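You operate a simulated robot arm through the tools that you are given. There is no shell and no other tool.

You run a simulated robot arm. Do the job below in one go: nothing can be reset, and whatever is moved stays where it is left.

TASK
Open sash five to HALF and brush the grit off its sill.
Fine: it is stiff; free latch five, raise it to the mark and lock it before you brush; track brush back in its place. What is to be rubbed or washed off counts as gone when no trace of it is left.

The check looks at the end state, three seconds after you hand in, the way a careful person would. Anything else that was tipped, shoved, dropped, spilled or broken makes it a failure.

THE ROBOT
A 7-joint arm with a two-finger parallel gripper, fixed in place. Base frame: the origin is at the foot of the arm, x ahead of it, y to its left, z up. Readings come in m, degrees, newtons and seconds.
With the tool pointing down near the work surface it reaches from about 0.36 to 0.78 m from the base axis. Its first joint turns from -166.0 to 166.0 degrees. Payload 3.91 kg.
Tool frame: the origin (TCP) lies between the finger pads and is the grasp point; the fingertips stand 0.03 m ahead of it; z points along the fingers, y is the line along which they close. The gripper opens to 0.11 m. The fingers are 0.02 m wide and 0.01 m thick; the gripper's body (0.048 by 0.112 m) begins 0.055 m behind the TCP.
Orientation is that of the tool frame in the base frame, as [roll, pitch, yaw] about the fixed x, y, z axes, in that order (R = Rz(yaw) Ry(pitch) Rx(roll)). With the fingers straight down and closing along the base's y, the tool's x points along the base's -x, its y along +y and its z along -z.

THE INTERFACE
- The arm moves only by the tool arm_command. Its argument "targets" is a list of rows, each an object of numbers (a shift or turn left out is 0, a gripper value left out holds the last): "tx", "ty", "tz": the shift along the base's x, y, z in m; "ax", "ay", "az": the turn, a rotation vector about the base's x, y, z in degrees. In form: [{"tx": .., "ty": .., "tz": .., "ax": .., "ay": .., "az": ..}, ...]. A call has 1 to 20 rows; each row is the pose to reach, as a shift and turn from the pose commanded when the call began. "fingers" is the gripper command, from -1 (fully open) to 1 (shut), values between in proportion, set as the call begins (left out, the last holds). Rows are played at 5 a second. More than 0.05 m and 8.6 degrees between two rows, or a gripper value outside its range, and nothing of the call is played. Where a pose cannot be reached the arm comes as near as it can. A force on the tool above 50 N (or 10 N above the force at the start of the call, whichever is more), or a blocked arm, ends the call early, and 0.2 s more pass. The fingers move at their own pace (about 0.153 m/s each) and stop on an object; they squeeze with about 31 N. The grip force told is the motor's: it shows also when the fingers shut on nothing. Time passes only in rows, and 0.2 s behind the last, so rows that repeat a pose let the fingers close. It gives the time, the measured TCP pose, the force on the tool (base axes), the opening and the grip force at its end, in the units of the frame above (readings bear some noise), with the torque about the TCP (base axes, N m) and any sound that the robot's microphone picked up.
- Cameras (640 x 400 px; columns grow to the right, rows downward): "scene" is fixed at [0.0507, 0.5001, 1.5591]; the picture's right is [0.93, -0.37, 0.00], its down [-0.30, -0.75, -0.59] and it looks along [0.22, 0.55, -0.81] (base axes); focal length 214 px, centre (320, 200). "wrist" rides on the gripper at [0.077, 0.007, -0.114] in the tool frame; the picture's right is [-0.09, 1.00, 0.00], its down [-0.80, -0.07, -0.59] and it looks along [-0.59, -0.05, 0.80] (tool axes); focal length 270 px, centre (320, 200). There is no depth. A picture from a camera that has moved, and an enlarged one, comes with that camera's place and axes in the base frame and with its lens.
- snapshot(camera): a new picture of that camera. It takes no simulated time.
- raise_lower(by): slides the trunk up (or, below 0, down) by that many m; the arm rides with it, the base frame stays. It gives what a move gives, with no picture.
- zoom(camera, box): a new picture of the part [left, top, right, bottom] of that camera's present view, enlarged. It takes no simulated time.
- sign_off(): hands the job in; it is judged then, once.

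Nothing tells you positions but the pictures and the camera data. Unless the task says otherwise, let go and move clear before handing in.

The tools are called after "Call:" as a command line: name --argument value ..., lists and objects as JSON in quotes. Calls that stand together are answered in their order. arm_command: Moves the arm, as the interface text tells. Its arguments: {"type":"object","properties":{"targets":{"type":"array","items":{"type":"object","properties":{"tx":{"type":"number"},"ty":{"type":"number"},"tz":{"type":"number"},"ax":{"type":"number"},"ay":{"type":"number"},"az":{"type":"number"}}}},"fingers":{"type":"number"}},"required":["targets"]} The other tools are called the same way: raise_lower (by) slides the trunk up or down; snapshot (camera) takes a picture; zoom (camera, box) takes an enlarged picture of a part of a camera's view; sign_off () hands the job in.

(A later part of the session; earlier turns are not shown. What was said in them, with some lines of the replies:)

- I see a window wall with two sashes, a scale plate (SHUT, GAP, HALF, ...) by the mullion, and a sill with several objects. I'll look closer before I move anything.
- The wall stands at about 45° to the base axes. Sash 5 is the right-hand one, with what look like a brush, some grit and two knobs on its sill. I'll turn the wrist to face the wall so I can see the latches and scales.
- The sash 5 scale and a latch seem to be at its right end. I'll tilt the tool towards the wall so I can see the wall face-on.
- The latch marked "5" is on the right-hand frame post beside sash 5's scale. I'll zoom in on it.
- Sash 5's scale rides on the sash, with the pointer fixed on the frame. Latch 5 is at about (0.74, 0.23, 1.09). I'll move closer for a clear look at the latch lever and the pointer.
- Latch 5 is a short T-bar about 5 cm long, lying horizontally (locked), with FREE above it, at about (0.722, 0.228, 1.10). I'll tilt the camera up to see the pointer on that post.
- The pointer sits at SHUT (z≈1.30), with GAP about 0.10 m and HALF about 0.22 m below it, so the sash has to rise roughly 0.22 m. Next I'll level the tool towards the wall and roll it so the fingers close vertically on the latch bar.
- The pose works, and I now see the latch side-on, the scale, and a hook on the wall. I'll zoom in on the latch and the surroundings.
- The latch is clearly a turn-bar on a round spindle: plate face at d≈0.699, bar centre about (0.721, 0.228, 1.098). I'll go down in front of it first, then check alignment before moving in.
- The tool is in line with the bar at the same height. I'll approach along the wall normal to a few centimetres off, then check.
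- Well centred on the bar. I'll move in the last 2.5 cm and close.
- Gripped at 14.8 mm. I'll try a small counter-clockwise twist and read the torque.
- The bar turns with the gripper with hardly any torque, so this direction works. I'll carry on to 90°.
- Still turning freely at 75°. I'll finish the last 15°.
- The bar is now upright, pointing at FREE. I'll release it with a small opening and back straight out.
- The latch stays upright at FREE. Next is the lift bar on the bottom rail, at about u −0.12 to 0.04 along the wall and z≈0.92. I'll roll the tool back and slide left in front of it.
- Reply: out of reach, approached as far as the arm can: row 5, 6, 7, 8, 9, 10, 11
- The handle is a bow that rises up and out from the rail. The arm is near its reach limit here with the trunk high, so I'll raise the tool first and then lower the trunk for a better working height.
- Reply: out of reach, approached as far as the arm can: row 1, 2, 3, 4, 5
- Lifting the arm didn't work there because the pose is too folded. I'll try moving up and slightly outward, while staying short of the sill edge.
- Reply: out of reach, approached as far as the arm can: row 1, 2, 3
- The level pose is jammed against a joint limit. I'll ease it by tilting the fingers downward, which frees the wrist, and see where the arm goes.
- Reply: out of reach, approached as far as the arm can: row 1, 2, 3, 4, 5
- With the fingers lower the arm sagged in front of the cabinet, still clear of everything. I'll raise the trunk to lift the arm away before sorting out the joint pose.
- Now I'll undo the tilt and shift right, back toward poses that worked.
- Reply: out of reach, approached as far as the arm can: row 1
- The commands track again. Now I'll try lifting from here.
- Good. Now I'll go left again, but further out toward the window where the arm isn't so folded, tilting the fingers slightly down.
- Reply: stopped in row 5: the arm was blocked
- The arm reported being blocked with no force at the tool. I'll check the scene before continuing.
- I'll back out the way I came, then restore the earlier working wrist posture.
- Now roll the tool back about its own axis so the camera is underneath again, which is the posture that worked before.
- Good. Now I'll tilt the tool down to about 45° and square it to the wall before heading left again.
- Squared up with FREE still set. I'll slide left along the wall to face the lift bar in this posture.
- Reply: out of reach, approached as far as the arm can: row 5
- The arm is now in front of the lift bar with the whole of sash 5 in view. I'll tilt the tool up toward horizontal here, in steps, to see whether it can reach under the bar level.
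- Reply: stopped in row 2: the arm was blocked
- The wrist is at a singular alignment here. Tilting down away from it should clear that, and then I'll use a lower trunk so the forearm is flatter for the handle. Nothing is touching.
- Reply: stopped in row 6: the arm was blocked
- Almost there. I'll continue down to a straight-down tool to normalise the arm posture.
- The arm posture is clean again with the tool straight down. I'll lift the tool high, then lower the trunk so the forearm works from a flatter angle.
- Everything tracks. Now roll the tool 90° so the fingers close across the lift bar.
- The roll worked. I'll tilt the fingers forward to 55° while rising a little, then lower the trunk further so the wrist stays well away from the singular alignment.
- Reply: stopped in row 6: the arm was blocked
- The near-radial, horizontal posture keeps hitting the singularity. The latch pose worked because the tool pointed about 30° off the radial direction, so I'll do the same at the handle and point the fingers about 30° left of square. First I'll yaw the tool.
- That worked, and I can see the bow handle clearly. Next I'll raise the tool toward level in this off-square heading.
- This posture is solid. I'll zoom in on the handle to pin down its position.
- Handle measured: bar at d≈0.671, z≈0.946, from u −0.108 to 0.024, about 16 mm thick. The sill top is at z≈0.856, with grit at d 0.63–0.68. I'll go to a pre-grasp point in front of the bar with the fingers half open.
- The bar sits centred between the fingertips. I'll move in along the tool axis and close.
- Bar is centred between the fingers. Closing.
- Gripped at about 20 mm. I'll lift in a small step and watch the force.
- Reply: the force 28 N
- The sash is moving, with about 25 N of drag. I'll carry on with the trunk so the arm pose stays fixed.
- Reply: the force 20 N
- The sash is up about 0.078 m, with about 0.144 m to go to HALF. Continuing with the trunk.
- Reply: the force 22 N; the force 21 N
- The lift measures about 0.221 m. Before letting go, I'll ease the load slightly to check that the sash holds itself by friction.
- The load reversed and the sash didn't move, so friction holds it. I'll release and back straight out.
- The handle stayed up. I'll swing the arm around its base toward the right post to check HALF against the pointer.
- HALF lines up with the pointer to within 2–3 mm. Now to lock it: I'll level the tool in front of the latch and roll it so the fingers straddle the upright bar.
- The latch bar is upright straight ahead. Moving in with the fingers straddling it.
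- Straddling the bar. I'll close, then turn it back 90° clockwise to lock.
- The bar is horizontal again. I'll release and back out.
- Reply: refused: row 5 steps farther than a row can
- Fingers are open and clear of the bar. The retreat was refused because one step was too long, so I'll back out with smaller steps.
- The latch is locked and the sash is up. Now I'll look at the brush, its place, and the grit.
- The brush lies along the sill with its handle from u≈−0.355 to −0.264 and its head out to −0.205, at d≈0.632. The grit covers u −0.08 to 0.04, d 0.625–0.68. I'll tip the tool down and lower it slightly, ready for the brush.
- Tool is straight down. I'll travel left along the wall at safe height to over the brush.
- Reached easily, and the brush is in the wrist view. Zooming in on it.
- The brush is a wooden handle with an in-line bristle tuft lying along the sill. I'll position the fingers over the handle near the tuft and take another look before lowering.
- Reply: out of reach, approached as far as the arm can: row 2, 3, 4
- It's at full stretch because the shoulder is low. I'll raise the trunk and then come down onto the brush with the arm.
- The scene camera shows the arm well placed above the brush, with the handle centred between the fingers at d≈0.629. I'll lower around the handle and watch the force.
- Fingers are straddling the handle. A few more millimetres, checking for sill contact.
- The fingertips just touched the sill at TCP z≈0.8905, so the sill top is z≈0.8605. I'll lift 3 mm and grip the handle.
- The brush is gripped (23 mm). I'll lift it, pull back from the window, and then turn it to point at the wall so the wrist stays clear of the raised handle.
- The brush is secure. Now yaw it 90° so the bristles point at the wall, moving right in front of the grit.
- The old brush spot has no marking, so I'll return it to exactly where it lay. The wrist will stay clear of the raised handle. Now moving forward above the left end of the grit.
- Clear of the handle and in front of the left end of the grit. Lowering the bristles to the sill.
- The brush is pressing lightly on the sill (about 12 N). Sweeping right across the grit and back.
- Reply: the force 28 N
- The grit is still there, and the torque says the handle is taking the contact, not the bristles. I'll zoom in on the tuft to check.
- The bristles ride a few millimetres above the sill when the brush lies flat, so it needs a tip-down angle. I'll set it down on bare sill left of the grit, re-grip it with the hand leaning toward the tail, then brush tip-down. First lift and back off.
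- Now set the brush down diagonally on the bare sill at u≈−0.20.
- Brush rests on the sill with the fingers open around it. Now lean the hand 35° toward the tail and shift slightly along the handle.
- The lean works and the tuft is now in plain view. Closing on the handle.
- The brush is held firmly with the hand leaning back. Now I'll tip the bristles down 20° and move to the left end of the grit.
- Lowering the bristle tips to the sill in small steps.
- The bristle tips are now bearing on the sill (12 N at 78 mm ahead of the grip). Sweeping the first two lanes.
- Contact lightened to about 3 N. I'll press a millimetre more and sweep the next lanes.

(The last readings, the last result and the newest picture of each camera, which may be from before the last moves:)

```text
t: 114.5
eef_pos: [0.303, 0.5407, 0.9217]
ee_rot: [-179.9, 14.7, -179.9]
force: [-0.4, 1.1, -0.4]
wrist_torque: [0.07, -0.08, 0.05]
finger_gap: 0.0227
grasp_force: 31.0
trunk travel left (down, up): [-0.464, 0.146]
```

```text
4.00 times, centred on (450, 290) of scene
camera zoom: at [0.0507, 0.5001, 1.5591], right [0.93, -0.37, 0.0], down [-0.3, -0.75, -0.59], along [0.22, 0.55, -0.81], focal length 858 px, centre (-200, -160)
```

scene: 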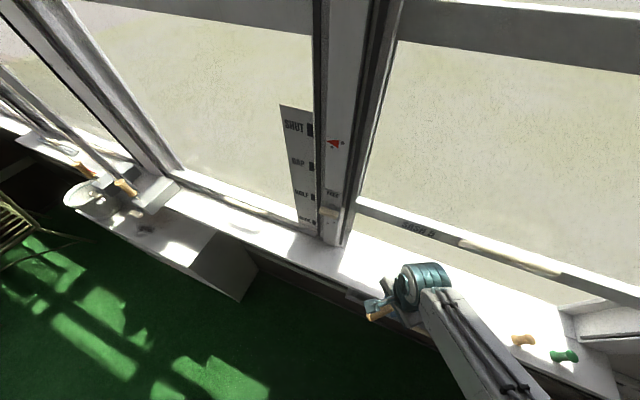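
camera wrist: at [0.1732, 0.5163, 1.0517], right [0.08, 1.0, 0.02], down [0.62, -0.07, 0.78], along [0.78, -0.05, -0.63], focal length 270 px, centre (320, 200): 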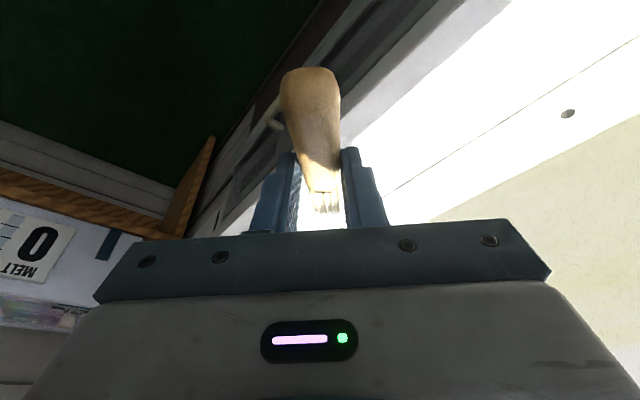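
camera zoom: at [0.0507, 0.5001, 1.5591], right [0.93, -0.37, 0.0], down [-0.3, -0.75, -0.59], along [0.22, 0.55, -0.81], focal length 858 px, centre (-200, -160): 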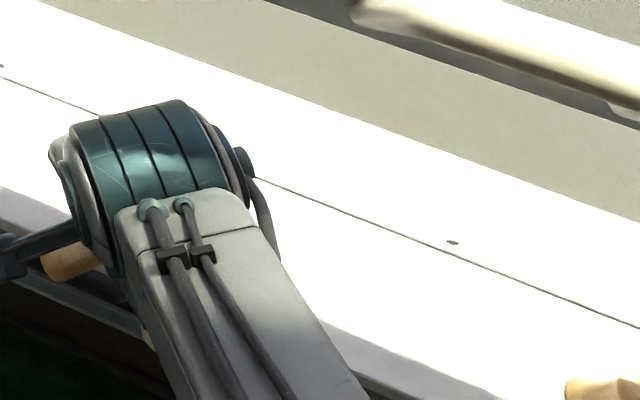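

The visible part of the grit has vanished. I'll lift and back off to see what's left.

Call:
arm_command --targets '[{"tz": 0.02}, {"tz": 0.04}, {"tx": -0.035, "ty": -0.005, "tz": 0.05}, {"tx": -0.07, "ty": -0.01, "tz": 0.05}, {"tx": -0.11, "ty": -0.015, "tz": 0.05}]'

Call:
zoom --camera "scene" --box '[400, 260, 500, 330]'

Call:
snapshot --camera "scene"

Call:
snapshot --camera "wrist"

```text
t: 115.7
eef_pos: [0.1958, 0.525, 0.9715]
ee_rot: [-179.9, 14.9, -179.9]
force: [0.0, 0.3, -0.8]
wrist_torque: [0.01, -0.01, 0.0]
finger_gap: 0.0229
grasp_force: 31.0
trunk travel left (down, up): [-0.464, 0.146]
```

```text
5.71 times, centred on (450, 295) of scene
camera zoom: at [0.0507, 0.5001, 1.5591], right [0.93, -0.37, 0.0], down [-0.3, -0.75, -0.59], along [0.22, 0.55, -0.81], focal length 1226 px, centre (-423, -343)
```

zoom: 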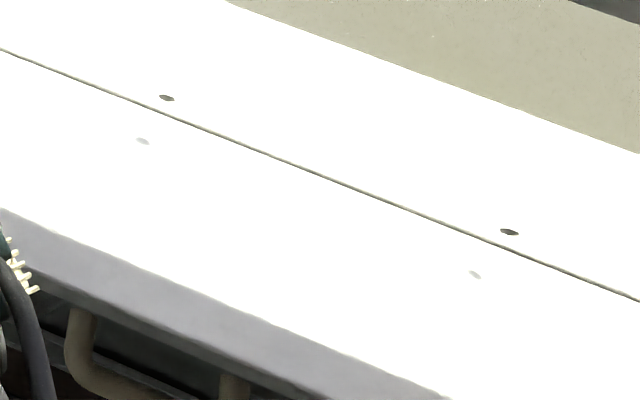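

```text
taken
```

scene: 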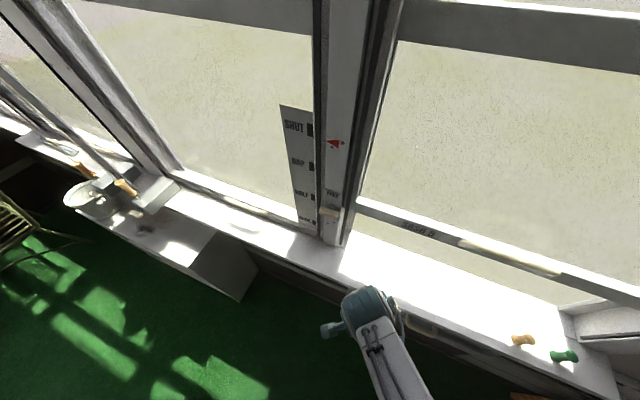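

```text
taken
camera wrist: at [0.0907, 0.5303, 1.0622], right [0.08, 1.0, 0.02], down [0.62, -0.07, 0.78], along [0.78, -0.05, -0.62], focal length 270 px, centre (320, 200)
```

wrist: 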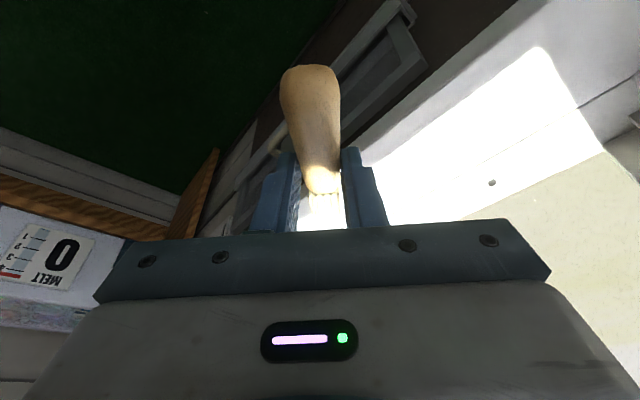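

The grit looks gone from the scene camera, but the sunlit area is overexposed. I'll turn the wrist camera for a closer look at the sill.

Call:
arm_command --targets '[{"az": 7.5, "tx": 0.008, "ty": -0.008}, {"az": 15, "tx": 0.017, "ty": -0.017}, {"az": 22.5, "tx": 0.026, "ty": -0.026}, {"az": 30, "tx": 0.034, "ty": -0.034}, {"az": 37.5, "tx": 0.043, "ty": -0.043}, {"az": 45, "tx": 0.0517, "ty": -0.0512}]'

Call:
snapshot --camera "wrist"

Call:
zoom --camera "wrist" --box '[0, 100, 300, 280]'

```text
t: 117.1
eef_pos: [0.248, 0.4727, 0.9701]
ee_rot: [-180.0, 14.9, -134.8]
force: [0.1, -0.2, -0.8]
wrist_torque: [0.01, -0.01, 0.0]
finger_gap: 0.0229
grasp_force: 31.5
trunk travel left (down, up): [-0.464, 0.146]
```

```text
taken
camera wrist: at [0.1686, 0.4025, 1.0612], right [-0.65, 0.76, 0.02], down [0.49, 0.39, 0.78], along [0.59, 0.51, -0.62], focal length 270 px, centre (320, 200)
```

wrist: 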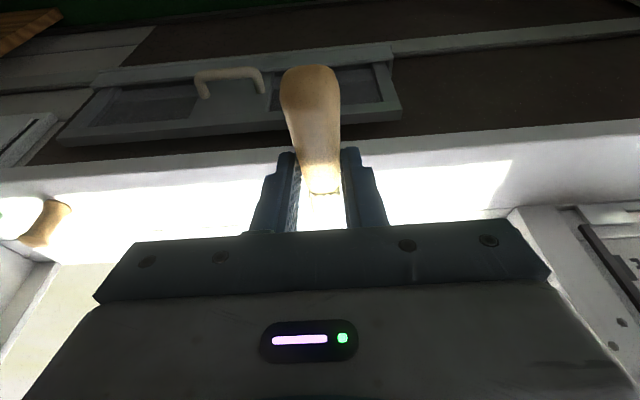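

```text
2.13 times, centred on (150, 190) of wrist
camera zoom: at [0.1686, 0.4025, 1.0612], right [-0.65, 0.76, 0.02], down [0.49, 0.39, 0.78], along [0.59, 0.51, -0.62], focal length 577 px, centre (683, 221)
```

zoom: 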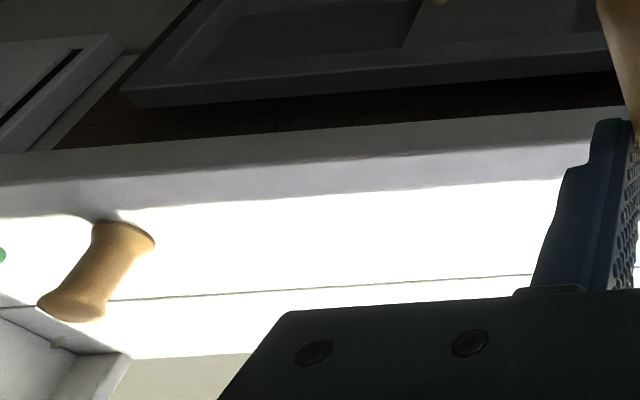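

No grit is visible from here either. For certainty, since glare could hide faint residue, I'll make another set of overlapping passes across the whole patch.

Call:
arm_command --targets '[{"az": -7.5, "tx": 0.006, "ty": 0.007, "tz": -0.006}, {"az": -15, "tx": 0.013, "ty": 0.015, "tz": -0.012}, {"az": -22.5, "tx": 0.019, "ty": 0.022, "tz": -0.018}, {"az": -30, "tx": 0.026, "ty": 0.03, "tz": -0.024}, {"az": -37.5, "tx": 0.032, "ty": 0.037, "tz": -0.03}, {"az": -45, "tx": 0.038, "ty": 0.0448, "tz": -0.036}, {"az": -45, "tx": 0.038, "ty": 0.0448, "tz": -0.044}, {"az": -45, "tx": 0.038, "ty": 0.0448, "tz": -0.047}]'

Call:
arm_command --targets '[{"tz": -0.001}, {"tz": -0.002}, {"tz": -0.002}]'

```text
t: 118.9
eef_pos: [0.2849, 0.5178, 0.9248]
ee_rot: [-179.9, 14.9, -180.0]
force: [0.6, 0.4, -0.5]
wrist_torque: [-0.03, 0.02, 0.01]
finger_gap: 0.0228
grasp_force: 31.2
trunk travel left (down, up): [-0.464, 0.146]
```

```text
t: 119.7
eef_pos: [0.2842, 0.5179, 0.9223]
ee_rot: [-180.0, 14.9, -179.9]
force: [-1.2, -0.1, -0.8]
wrist_torque: [-0.02, 0.0, 0.02]
finger_gap: 0.0228
grasp_force: 30.8
trunk travel left (down, up): [-0.464, 0.146]
```

Call:
arm_command --targets '[{"tz": -0.001}, {"tz": -0.002}, {"tz": -0.002}]'

```text
t: 120.5
eef_pos: [0.2847, 0.5182, 0.9209]
ee_rot: [180.0, 15.0, -179.9]
force: [0.2, 0.1, 7.4]
wrist_torque: [0.01, -0.68, 0.01]
finger_gap: 0.0228
grasp_force: 31.3
trunk travel left (down, up): [-0.464, 0.146]
```

Contact at about 7 N. Sweeping lanes again.

Call:
arm_command --targets '[{"tx": 0.0195, "ty": -0.0195, "tz": -0.0003}, {"tx": 0.039, "ty": -0.039, "tz": -0.0005}, {"tx": 0.0585, "ty": -0.0585, "tz": -0.0005}, {"tx": 0.078, "ty": -0.078, "tz": -0.0005}, {"tx": 0.0975, "ty": -0.0975, "tz": -0.0005}, {"tx": 0.117, "ty": -0.117, "tz": -0.0005}, {"tx": 0.1276, "ty": -0.1064, "tz": -0.001}, {"tx": 0.1081, "ty": -0.0869, "tz": -0.001}, {"tx": 0.0886, "ty": -0.0674, "tz": -0.001}, {"tx": 0.0691, "ty": -0.0479, "tz": -0.001}, {"tx": 0.0496, "ty": -0.0284, "tz": -0.001}, {"tx": 0.0301, "ty": -0.0089, "tz": -0.001}, {"tx": 0.0106, "ty": 0.0106, "tz": -0.001}]'

Call:
arm_command --targets '[{"tx": 0.0106, "ty": 0.0106, "tz": -0.0008}, {"tx": 0.0301, "ty": -0.0089, "tz": -0.001}, {"tx": 0.0496, "ty": -0.0284, "tz": -0.001}, {"tx": 0.0691, "ty": -0.0479, "tz": -0.001}, {"tx": 0.0886, "ty": -0.0674, "tz": -0.001}, {"tx": 0.1081, "ty": -0.0869, "tz": -0.001}, {"tx": 0.1276, "ty": -0.1064, "tz": -0.001}, {"tx": 0.1347, "ty": -0.0993, "tz": -0.0015}, {"tx": 0.1152, "ty": -0.0798, "tz": -0.0015}, {"tx": 0.0957, "ty": -0.0603, "tz": -0.0015}, {"tx": 0.0762, "ty": -0.0408, "tz": -0.0015}, {"tx": 0.0567, "ty": -0.0213, "tz": -0.0015}, {"tx": 0.0372, "ty": -0.0018, "tz": -0.0015}, {"tx": 0.0177, "ty": 0.0177, "tz": -0.0015}]'

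Call:
zoom --camera "scene" --box '[380, 250, 520, 340]'

```text
t: 123.3
eef_pos: [0.2949, 0.5297, 0.9178]
ee_rot: [-179.8, 14.9, -179.9]
force: [-0.3, 0.7, -0.7]
wrist_torque: [-0.02, -0.01, 0.02]
finger_gap: 0.0231
grasp_force: 30.6
trunk travel left (down, up): [-0.464, 0.146]
```

```text
t: 126.3
eef_pos: [0.3123, 0.5461, 0.9171]
ee_rot: [-180.0, 14.8, -179.9]
force: [0.5, 0.8, 6.2]
wrist_torque: [0.01, -0.53, -0.03]
finger_gap: 0.023
grasp_force: 31.1
trunk travel left (down, up): [-0.464, 0.146]
```

```text
4.44 times, centred on (450, 295) of scene
camera zoom: at [0.0507, 0.5001, 1.5591], right [0.93, -0.37, 0.0], down [-0.3, -0.75, -0.59], along [0.22, 0.55, -0.81], focal length 953 px, centre (-258, -222)
```

zoom: 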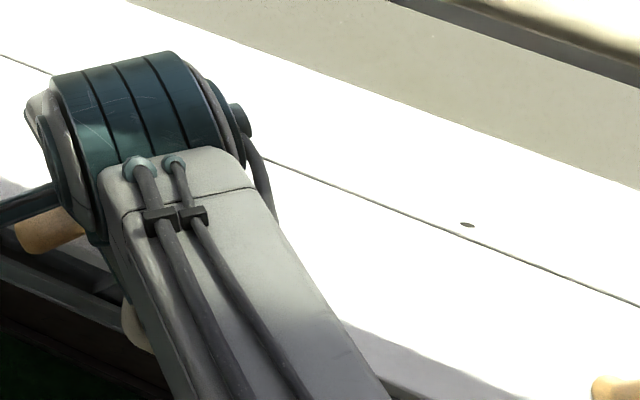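

Passes done. Now return the brush: lift, level it, and set it down diagonally at the same bare spot to re-grip it upright.

Call:
arm_command --targets '[{"tz": 0.025}, {"tz": 0.05}, {"tx": -0.008, "ty": 0.014, "tz": 0.05, "ay": -5.5}, {"tx": -0.016, "ty": 0.028, "tz": 0.05, "ay": -11}, {"tx": -0.0253, "ty": 0.0429, "tz": 0.05, "ay": -16.4}, {"tx": -0.0253, "ty": 0.0429, "tz": 0.03, "ay": -16.4}, {"tx": -0.0253, "ty": 0.0429, "tz": 0.01, "ay": -16.4}, {"tx": -0.0253, "ty": 0.0429, "tz": -0.008, "ay": -16.4}]'

Call:
zoom --camera "scene" --box '[340, 230, 500, 330]'

Call:
snapshot --camera "wrist"

```text
t: 128.1
eef_pos: [0.2884, 0.588, 0.9096]
ee_rot: [-179.9, 31.3, -179.9]
force: [0.4, 0.4, -1.2]
wrist_torque: [-0.04, 0.02, 0.01]
finger_gap: 0.0229
grasp_force: 30.8
trunk travel left (down, up): [-0.464, 0.146]
```

```text
4.00 times, centred on (420, 280) of scene
camera zoom: at [0.0507, 0.5001, 1.5591], right [0.93, -0.37, 0.0], down [-0.3, -0.75, -0.59], along [0.22, 0.55, -0.81], focal length 858 px, centre (-80, -120)
```

zoom: 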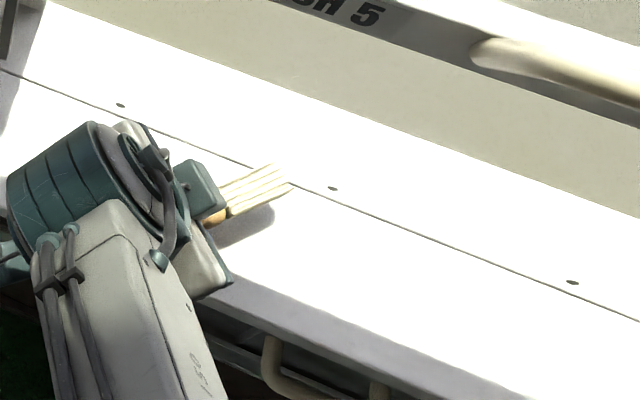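

```text
taken
camera wrist: at [0.1624, 0.5942, 0.9663], right [0.08, 1.0, 0.04], down [0.38, -0.07, 0.92], along [0.92, -0.05, -0.38], focal length 270 px, centre (320, 200)
```

wrist: 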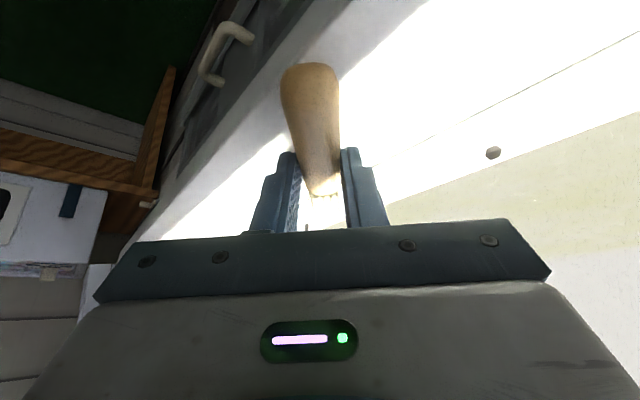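

The grit area is now in full view and clean. Lowering the brush gently to rest.

Call:
arm_command --targets '[{"tz": -0.004}, {"tz": -0.008}, {"tz": -0.011}]'

Call:
arm_command --targets '[{"tz": -0.0015}, {"tz": -0.0025}]'

```text
t: 128.9
eef_pos: [0.2888, 0.5889, 0.8977]
ee_rot: [-179.9, 31.3, -180.0]
force: [0.0, 0.4, -0.3]
wrist_torque: [-0.03, 0.01, 0.02]
finger_gap: 0.0228
grasp_force: 30.9
trunk travel left (down, up): [-0.464, 0.146]
```

```text
t: 129.5
eef_pos: [0.2883, 0.589, 0.8954]
ee_rot: [-179.9, 31.4, -179.9]
force: [0.4, 0.3, -0.6]
wrist_torque: [-0.02, 0.0, 0.01]
finger_gap: 0.0228
grasp_force: 31.5
trunk travel left (down, up): [-0.464, 0.146]
```

Call:
arm_command --targets '[{"tz": -0.001}, {"tz": -0.002}]'

```text
t: 130.1
eef_pos: [0.2883, 0.5886, 0.8942]
ee_rot: [179.9, 31.3, 180.0]
force: [0.0, -0.6, 3.9]
wrist_torque: [0.09, 0.22, -0.01]
finger_gap: 0.0229
grasp_force: 31.0
trunk travel left (down, up): [-0.464, 0.146]
```

Touching down (about 4 N). Release, then straighten the hand to vertical around the handle.

Call:
arm_command --targets '[{"tz": 0.001}, {"tz": 0.001}, {"tz": 0.001}]' --fingers 0.2

Call:
arm_command --targets '[{"ay": 6.3, "tx": 0.004, "tz": 0.001}, {"ay": 12.5, "tx": 0.008, "tz": 0.001}, {"ay": 18.8, "tx": 0.012, "tz": 0.001}, {"ay": 25.1, "tx": 0.016, "tz": 0.001}, {"ay": 31.4, "tx": 0.02, "tz": 0.001}]'

Call:
snapshot --camera "wrist"

Call:
zoom --camera "scene" --box '[340, 230, 500, 330]'

```text
t: 130.9
eef_pos: [0.2878, 0.5892, 0.8937]
ee_rot: [-179.9, 31.2, -179.9]
force: [0.5, -0.2, 0.9]
wrist_torque: [-0.01, 0.03, 0.01]
finger_gap: 0.044
grasp_force: 0.1
trunk travel left (down, up): [-0.464, 0.146]
```

```text
t: 132.1
eef_pos: [0.3087, 0.5886, 0.8966]
ee_rot: [-179.9, -0.2, -179.9]
force: [0.6, -0.3, 0.6]
wrist_torque: [-0.02, 0.01, 0.01]
finger_gap: 0.0441
grasp_force: 0.0
trunk travel left (down, up): [-0.464, 0.146]
```

```text
taken
camera wrist: at [0.2316, 0.5944, 1.0104], right [0.09, 1.0, 0.0], down [0.8, -0.07, 0.59], along [0.59, -0.05, -0.81], focal length 270 px, centre (320, 200)
```

wrist: 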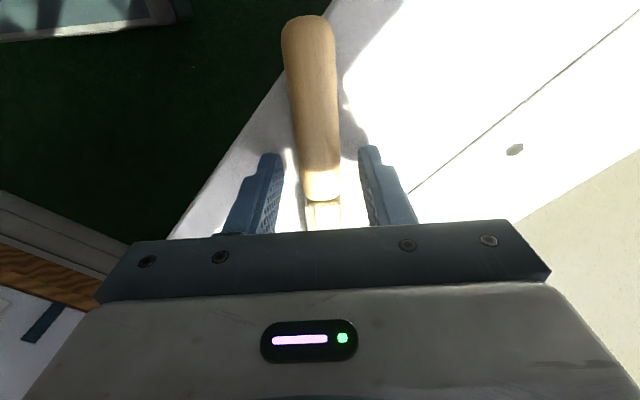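

```text
4.00 times, centred on (420, 280) of scene
camera zoom: at [0.0507, 0.5001, 1.5591], right [0.93, -0.37, 0.0], down [-0.3, -0.75, -0.59], along [0.22, 0.55, -0.81], focal length 858 px, centre (-80, -120)
```

zoom: 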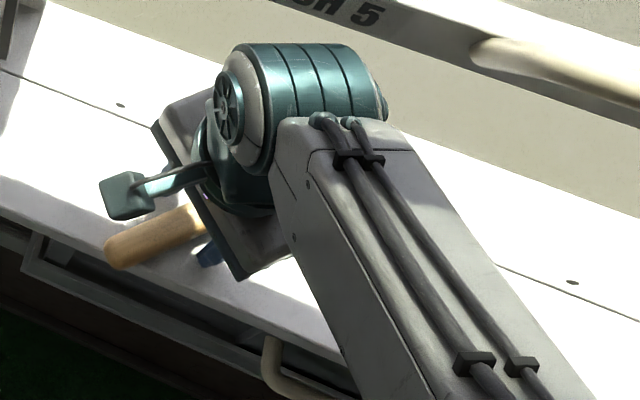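

The hand is vertical around the handle again. Lower 3 mm, grip, and lift.

Call:
arm_command --targets '[{"tz": -0.0015}, {"tz": -0.003}]'

Call:
arm_command --targets '[{"tz": 0}, {"tz": 0}, {"tz": 0}]' --fingers 1

Call:
arm_command --targets '[{"tz": 0.02}, {"tz": 0.045}, {"tx": -0.02, "ty": -0.025, "tz": 0.065}, {"tx": -0.04, "ty": -0.05, "tz": 0.065}]'

Call:
zoom --camera "scene" --box '[340, 230, 500, 330]'

Call:
snapshot --camera "wrist"

```text
t: 132.7
eef_pos: [0.3073, 0.5887, 0.8934]
ee_rot: [-179.9, -0.1, -179.9]
force: [0.3, 0.3, -0.3]
wrist_torque: [0.03, 0.01, 0.01]
finger_gap: 0.044
grasp_force: 0.0
trunk travel left (down, up): [-0.464, 0.146]
```

```text
t: 133.5
eef_pos: [0.3083, 0.5901, 0.8923]
ee_rot: [-179.8, -0.2, -179.9]
force: [-0.7, -0.5, 0.3]
wrist_torque: [-0.01, -0.01, 0.01]
finger_gap: 0.0228
grasp_force: 30.7
trunk travel left (down, up): [-0.464, 0.146]
```

```text
t: 134.5
eef_pos: [0.2664, 0.5378, 0.9585]
ee_rot: [-179.8, -0.1, -179.9]
force: [-0.2, 0.1, -0.7]
wrist_torque: [0.02, -0.01, 0.0]
finger_gap: 0.0229
grasp_force: 31.5
trunk travel left (down, up): [-0.464, 0.146]
```

```text
4.00 times, centred on (420, 280) of scene
camera zoom: at [0.0507, 0.5001, 1.5591], right [0.93, -0.37, 0.0], down [-0.3, -0.75, -0.59], along [0.22, 0.55, -0.81], focal length 858 px, centre (-80, -120)
```

zoom: 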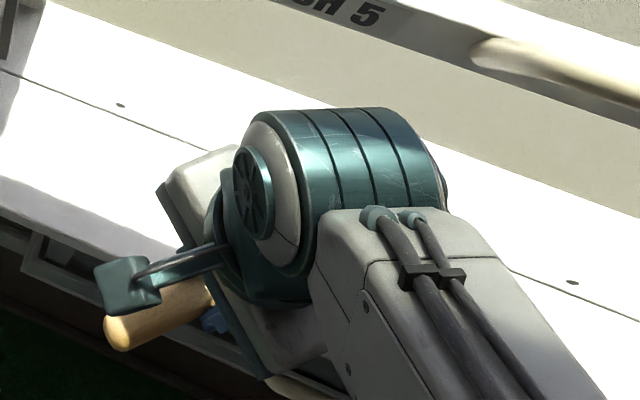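

```text
taken
camera wrist: at [0.1894, 0.5439, 1.0725], right [0.09, 1.0, 0.0], down [0.8, -0.07, 0.59], along [0.59, -0.05, -0.81], focal length 270 px, centre (320, 200)
```

wrist: 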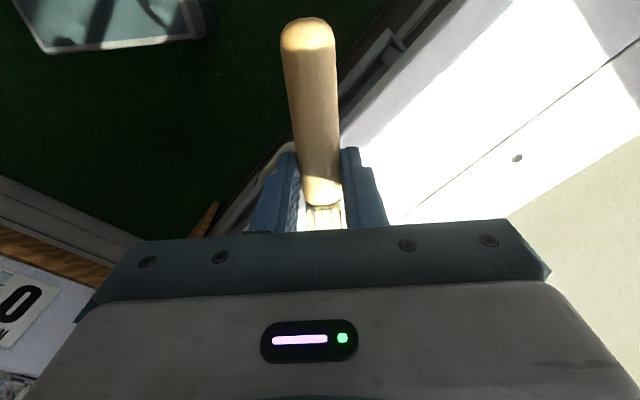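

The brush is held just as it was originally. Now turn it parallel to the wall and go back to the pick-up point.

Call:
arm_command --targets '[{"az": -7.5, "tx": -0.021, "ty": 0.0016, "tz": 0.002}, {"az": -15, "tx": -0.042, "ty": 0.0031, "tz": 0.004}, {"az": -22.5, "tx": -0.063, "ty": 0.0047, "tz": 0.006}, {"az": -30, "tx": -0.084, "ty": 0.0063, "tz": 0.006}, {"az": -37.5, "tx": -0.105, "ty": 0.0078, "tz": 0.006}, {"az": -44.9, "tx": -0.1255, "ty": 0.0094, "tz": 0.006}]'

Call:
arm_command --targets '[{"tx": 0.025, "ty": 0.025}, {"tx": 0.05, "ty": 0.05}, {"tx": 0.075, "ty": 0.075}, {"tx": 0.1005, "ty": 0.1005}, {"tx": 0.1005, "ty": 0.1005, "tz": -0.02}, {"tx": 0.1005, "ty": 0.1005, "tz": -0.04}]'

Call:
zoom --camera "scene" --box '[300, 200, 460, 330]'

Call:
snapshot --camera "wrist"

```text
t: 135.9
eef_pos: [0.1429, 0.5491, 0.9626]
ee_rot: [-179.9, -0.1, 135.1]
force: [-0.4, 0.7, 0.6]
wrist_torque: [-0.03, 0.0, 0.02]
finger_gap: 0.0228
grasp_force: 31.3
trunk travel left (down, up): [-0.464, 0.146]
```

```text
t: 137.3
eef_pos: [0.2423, 0.6486, 0.9233]
ee_rot: [-179.9, 0.0, 135.2]
force: [0.6, 0.5, -0.6]
wrist_torque: [0.02, -0.01, 0.0]
finger_gap: 0.0226
grasp_force: 31.4
trunk travel left (down, up): [-0.464, 0.146]
```

```text
3.08 times, centred on (380, 265) of scene
camera zoom: at [0.0507, 0.5001, 1.5591], right [0.93, -0.37, 0.0], down [-0.3, -0.75, -0.59], along [0.22, 0.55, -0.81], focal length 660 px, centre (135, 0)
```

zoom: 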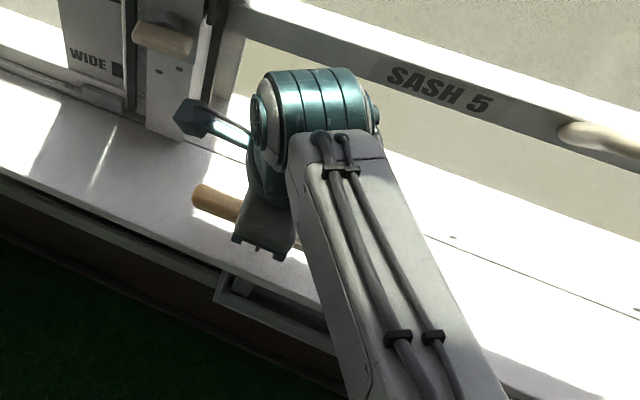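

```text
taken
camera wrist: at [0.1929, 0.7066, 1.0379], right [0.76, 0.64, 0.0], down [0.52, -0.61, 0.59], along [0.38, -0.45, -0.81], focal length 270 px, centre (320, 200)
```

wrist: 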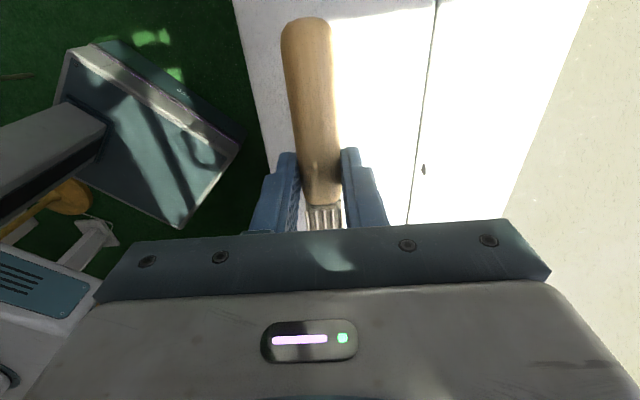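

Over the original spot. Lowering to the sill gently.

Call:
arm_command --targets '[{"tz": -0.012, "tx": -0.0005, "ty": -0.0005}, {"tz": -0.022, "tx": -0.0007, "ty": -0.0007}, {"tz": -0.028, "tx": -0.0007, "ty": -0.0007}]'

Call:
arm_command --targets '[{"tz": -0.001}, {"tz": -0.002}]'

```text
t: 138.1
eef_pos: [0.2426, 0.6482, 0.894]
ee_rot: [-179.9, -0.1, 135.3]
force: [0.1, 0.8, -0.6]
wrist_torque: [-0.01, 0.0, 0.01]
finger_gap: 0.0231
grasp_force: 31.2
trunk travel left (down, up): [-0.464, 0.146]
```

```text
t: 138.7
eef_pos: [0.2415, 0.6479, 0.8927]
ee_rot: [-179.9, 0.0, 135.2]
force: [0.3, 0.0, -1.1]
wrist_torque: [0.01, 0.0, -0.03]
finger_gap: 0.023
grasp_force: 31.2
trunk travel left (down, up): [-0.464, 0.146]
```

Within a millimetre of resting height. Releasing and rising straight up.

Call:
arm_command --targets '[{"tz": -0.0005}, {"tz": -0.0005}, {"tz": -0.0005}]' --fingers 0.15

Call:
arm_command --targets '[{"tz": 0.02}, {"tz": 0.045}, {"tz": 0.07}, {"tx": -0.02, "ty": -0.02, "tz": 0.09}, {"tx": -0.05, "ty": -0.05, "tz": 0.1}, {"tx": -0.08, "ty": -0.08, "tz": 0.1}, {"tx": -0.11, "ty": -0.11, "tz": 0.1}]'

Call:
snapshot --camera "scene"

Call:
zoom --camera "scene" --box '[320, 230, 480, 330]'

Call:
snapshot --camera "wrist"

```text
t: 139.5
eef_pos: [0.2416, 0.6486, 0.8922]
ee_rot: [-180.0, -0.1, 135.1]
force: [-0.1, 0.2, 0.2]
wrist_torque: [0.02, -0.01, 0.02]
finger_gap: 0.0467
grasp_force: 0.0
trunk travel left (down, up): [-0.464, 0.146]
```

```text
t: 141.1
eef_pos: [0.1318, 0.5375, 0.9936]
ee_rot: [-180.0, -0.1, 135.2]
force: [-0.1, 0.2, 0.2]
wrist_torque: [0.03, 0.0, -0.02]
finger_gap: 0.0468
grasp_force: 0.1
trunk travel left (down, up): [-0.464, 0.146]
```

```text
taken
```

scene: 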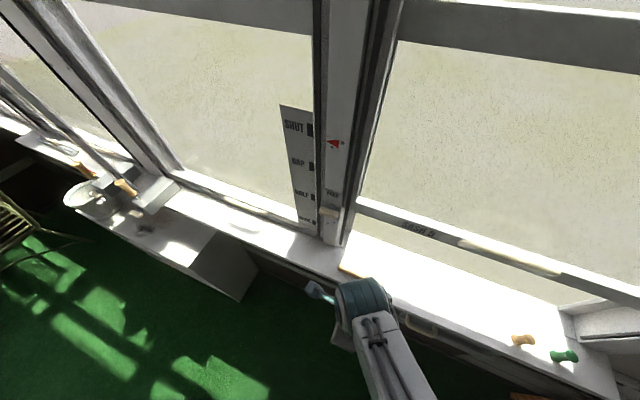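

```text
4.00 times, centred on (400, 280) of scene
camera zoom: at [0.0507, 0.5001, 1.5591], right [0.93, -0.37, 0.0], down [-0.3, -0.75, -0.59], along [0.22, 0.55, -0.81], focal length 858 px, centre (0, -120)
```

zoom: 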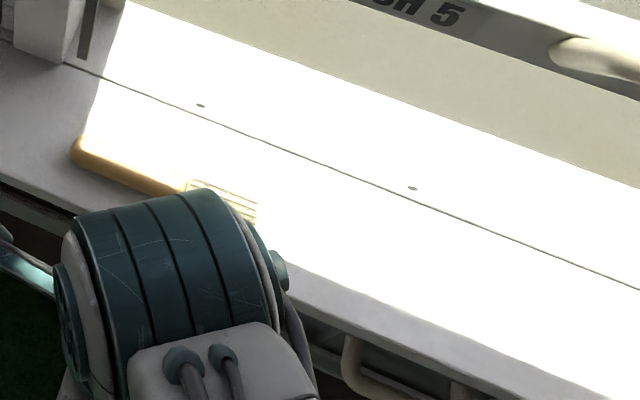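

```text
taken
camera wrist: at [0.082, 0.5948, 1.1078], right [0.76, 0.64, 0.0], down [0.52, -0.61, 0.59], along [0.38, -0.45, -0.81], focal length 270 px, centre (320, 200)
```

wrist: 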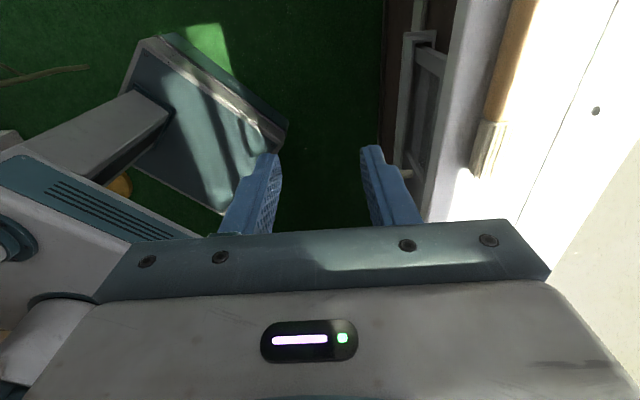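

The brush is back at its original spot, and the endpoints match the first picture. Now I'll take a close look at the cleaned sill with the empty gripper.

Call:
arm_command --targets '[{"tx": 0.034, "ty": -0.018}, {"tx": 0.068, "ty": -0.036}, {"tx": 0.1, "ty": -0.054}, {"tx": 0.135, "ty": -0.072}, {"tx": 0.17, "ty": -0.09}, {"tx": 0.203, "ty": -0.109}, {"tx": 0.236, "ty": -0.127}]'

Call:
snapshot --camera "wrist"

Call:
zoom --camera "wrist" --box '[330, 0, 560, 200]'

Call:
zoom --camera "scene" --box '[320, 230, 480, 330]'

```text
t: 142.7
eef_pos: [0.3701, 0.4103, 0.9929]
ee_rot: [-179.9, -0.2, 135.1]
force: [-0.7, 0.2, 1.0]
wrist_torque: [-0.02, 0.0, 0.03]
finger_gap: 0.047
grasp_force: 0.1
trunk travel left (down, up): [-0.464, 0.146]
```

```text
taken
camera wrist: at [0.3194, 0.4679, 1.1078], right [0.76, 0.64, 0.0], down [0.52, -0.62, 0.59], along [0.38, -0.45, -0.81], focal length 270 px, centre (320, 200)
```

wrist: 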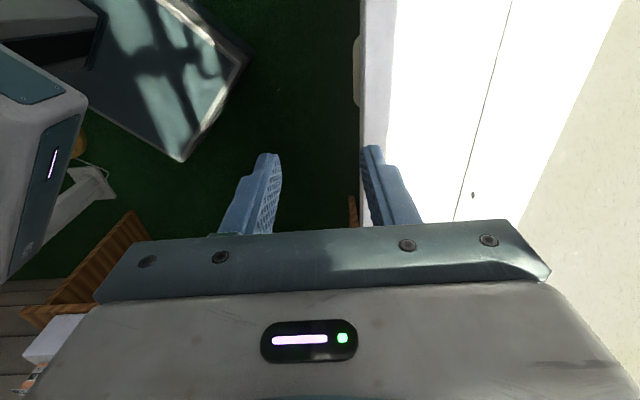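

```text
2.00 times, centred on (445, 100) of wrist
camera zoom: at [0.3194, 0.4679, 1.1078], right [0.76, 0.64, 0.0], down [0.52, -0.62, 0.59], along [0.38, -0.45, -0.81], focal length 541 px, centre (70, 400)
```

zoom: 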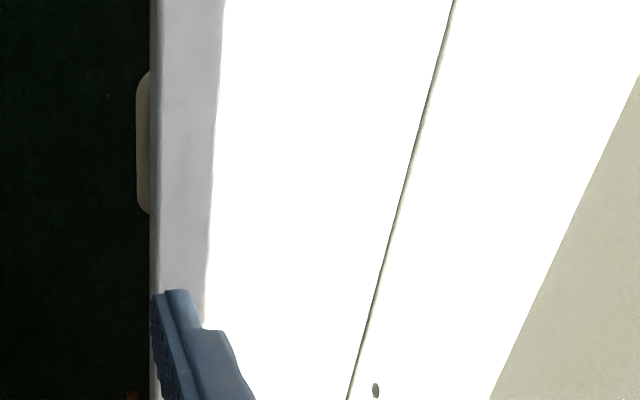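

```text
4.00 times, centred on (400, 280) of scene
camera zoom: at [0.0507, 0.5001, 1.5591], right [0.93, -0.37, 0.0], down [-0.3, -0.75, -0.59], along [0.22, 0.55, -0.81], focal length 858 px, centre (0, -120)
```

zoom: 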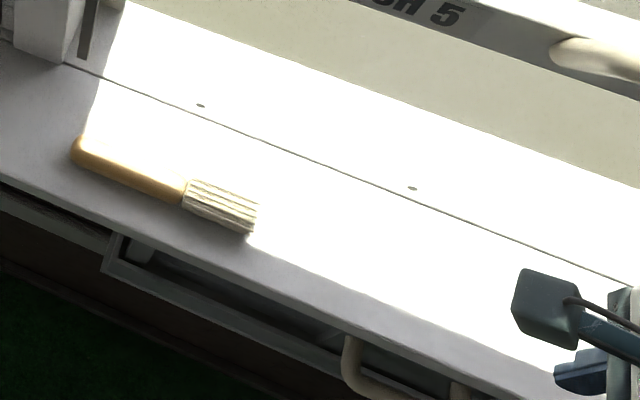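

The brush sits exactly as at the start and the sill is clean. For a last check of the latch and the HALF mark, I'll move right and tilt the camera up.

Call:
arm_command --targets '[{"tx": 0.0, "ty": -0.035, "tz": 0.02}, {"tx": 0.02, "ty": -0.075, "tz": 0.035}, {"tx": 0.04, "ty": -0.115, "tz": 0.05}, {"tx": 0.06, "ty": -0.155, "tz": 0.065}, {"tx": 0.08, "ty": -0.195, "tz": 0.08}, {"tx": 0.1, "ty": -0.235, "tz": 0.095}, {"tx": 0.12, "ty": -0.275, "tz": 0.107}, {"tx": 0.145, "ty": -0.315, "tz": 0.107}, {"tx": 0.171, "ty": -0.355, "tz": 0.107}]'

Call:
arm_command --targets '[{"ax": 5.5, "ay": -5.5, "tz": 0.01}, {"ax": 11, "ay": -11, "tz": 0.02}, {"ax": 16.5, "ay": -16.5, "tz": 0.03}, {"ax": 22, "ay": -22, "tz": 0.04}, {"ax": 27.5, "ay": -27.5, "tz": 0.05}, {"ax": 33, "ay": -33, "tz": 0.06}, {"ax": 38.5, "ay": -38.5, "tz": 0.07}, {"ax": 44, "ay": -44, "tz": 0.08}, {"ax": 49.5, "ay": -49.5, "tz": 0.09}]'

Call:
snapshot --camera "wrist"

Call:
snapshot --camera "scene"

```text
t: 144.7
eef_pos: [0.541, 0.0554, 1.1005]
ee_rot: [-179.8, -0.2, 135.2]
force: [-0.5, 0.7, 0.6]
wrist_torque: [0.0, 0.0, 0.01]
finger_gap: 0.047
grasp_force: 0.2
trunk travel left (down, up): [-0.464, 0.146]
```

```text
t: 146.7
eef_pos: [0.5397, 0.0559, 1.1911]
ee_rot: [110.0, 0.2, 135.1]
force: [0.5, -0.3, 0.0]
wrist_torque: [-0.01, 0.01, 0.0]
finger_gap: 0.0467
grasp_force: 0.1
trunk travel left (down, up): [-0.464, 0.146]
```

```text
taken
camera wrist: at [0.4099, 0.0345, 1.2359], right [0.3, 0.18, 0.94], down [0.16, -0.98, 0.14], along [0.94, 0.1, -0.32], focal length 270 px, centre (320, 200)
```

wrist: 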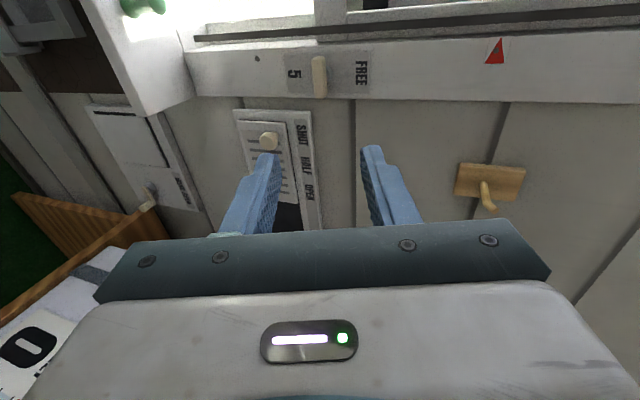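

```text
taken
```

scene: 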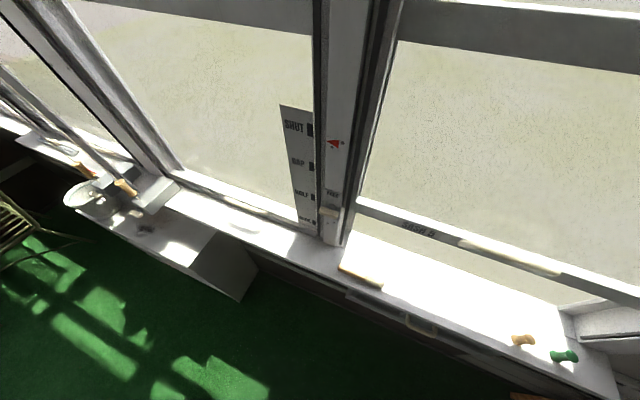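

Latch 5 is locked (bar horizontal). A small shift to bring the scale into view.

Call:
arm_command --targets '[{"tx": -0.011, "ty": 0.034, "tz": 0.008}, {"tx": -0.022, "ty": 0.068, "tz": 0.016}, {"tx": -0.033, "ty": 0.103, "tz": 0.025}]'

Call:
snapshot --camera "wrist"

Call:
zoom --camera "wrist" --box '[380, 50, 520, 170]'

Call:
zoom --camera "scene" --box '[400, 240, 600, 370]'

```text
t: 147.5
eef_pos: [0.5055, 0.1591, 1.2133]
ee_rot: [110.1, 0.1, 135.1]
force: [-0.4, 0.4, -0.5]
wrist_torque: [-0.02, -0.01, -0.01]
finger_gap: 0.0469
grasp_force: 0.0
trunk travel left (down, up): [-0.464, 0.146]
```

```text
taken
camera wrist: at [0.3761, 0.1376, 1.2598], right [0.3, 0.18, 0.94], down [0.16, -0.98, 0.14], along [0.94, 0.1, -0.32], focal length 270 px, centre (320, 200)
```

wrist: 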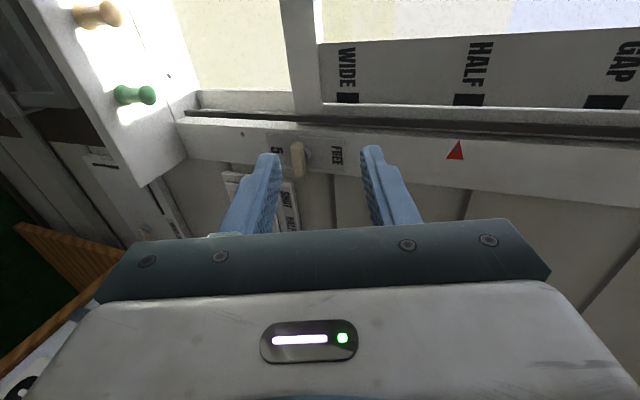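

```text
3.33 times, centred on (450, 110) of wrist
camera zoom: at [0.3761, 0.1376, 1.2598], right [0.3, 0.18, 0.94], down [0.16, -0.98, 0.14], along [0.94, 0.1, -0.32], focal length 901 px, centre (-113, 500)
```

zoom: 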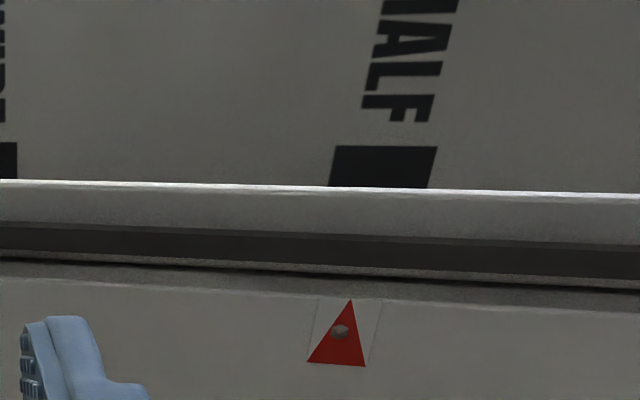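

```text
3.08 times, centred on (500, 305) of scene
camera zoom: at [0.0507, 0.5001, 1.5591], right [0.93, -0.37, 0.0], down [-0.3, -0.75, -0.59], along [0.22, 0.55, -0.81], focal length 660 px, centre (-234, -123)
```

zoom: 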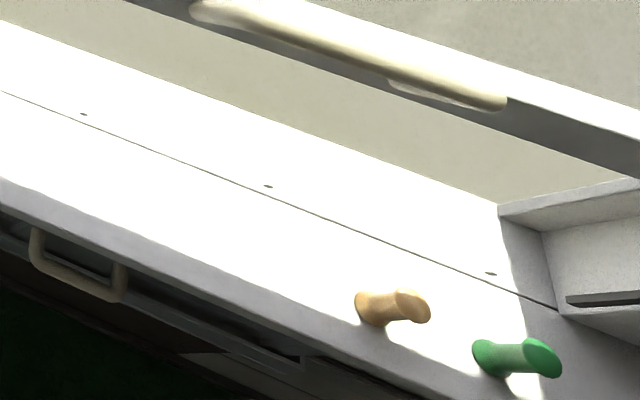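

Final check: HALF lines up with the pointer within about 2 mm, latch 5 is locked, and the sill is clear of grit. The track brush lies where it started, both knobs are untouched, and the gripper is empty and clear. I'm handing in.

Call:
sign_off

```text
The job is handed in.
```

I opened sash five to HALF, locked it there and brushed its sill, and I've handed the job in. No result has come back yet.

- **Sash:** it is raised about 0.22 m, and the HALF mark sits within about 2 mm of the pointer.
- **Latch five:** I turned it to FREE, lifted the sash, then locked the latch again before brushing. The bar is back in its locked, horizontal position.
- **Sill:** I made two full sets of passes over the patch, and no grit shows in any of the pictures. Strong sunlight washes out that part of the image, so I can't rule out a very faint trace.
- **Track brush:** nothing marks a place for it, so I put it back exactly where it lay at the start.

The two knobs on the sill look undisturbed. The gripper is empty and clear of the window.
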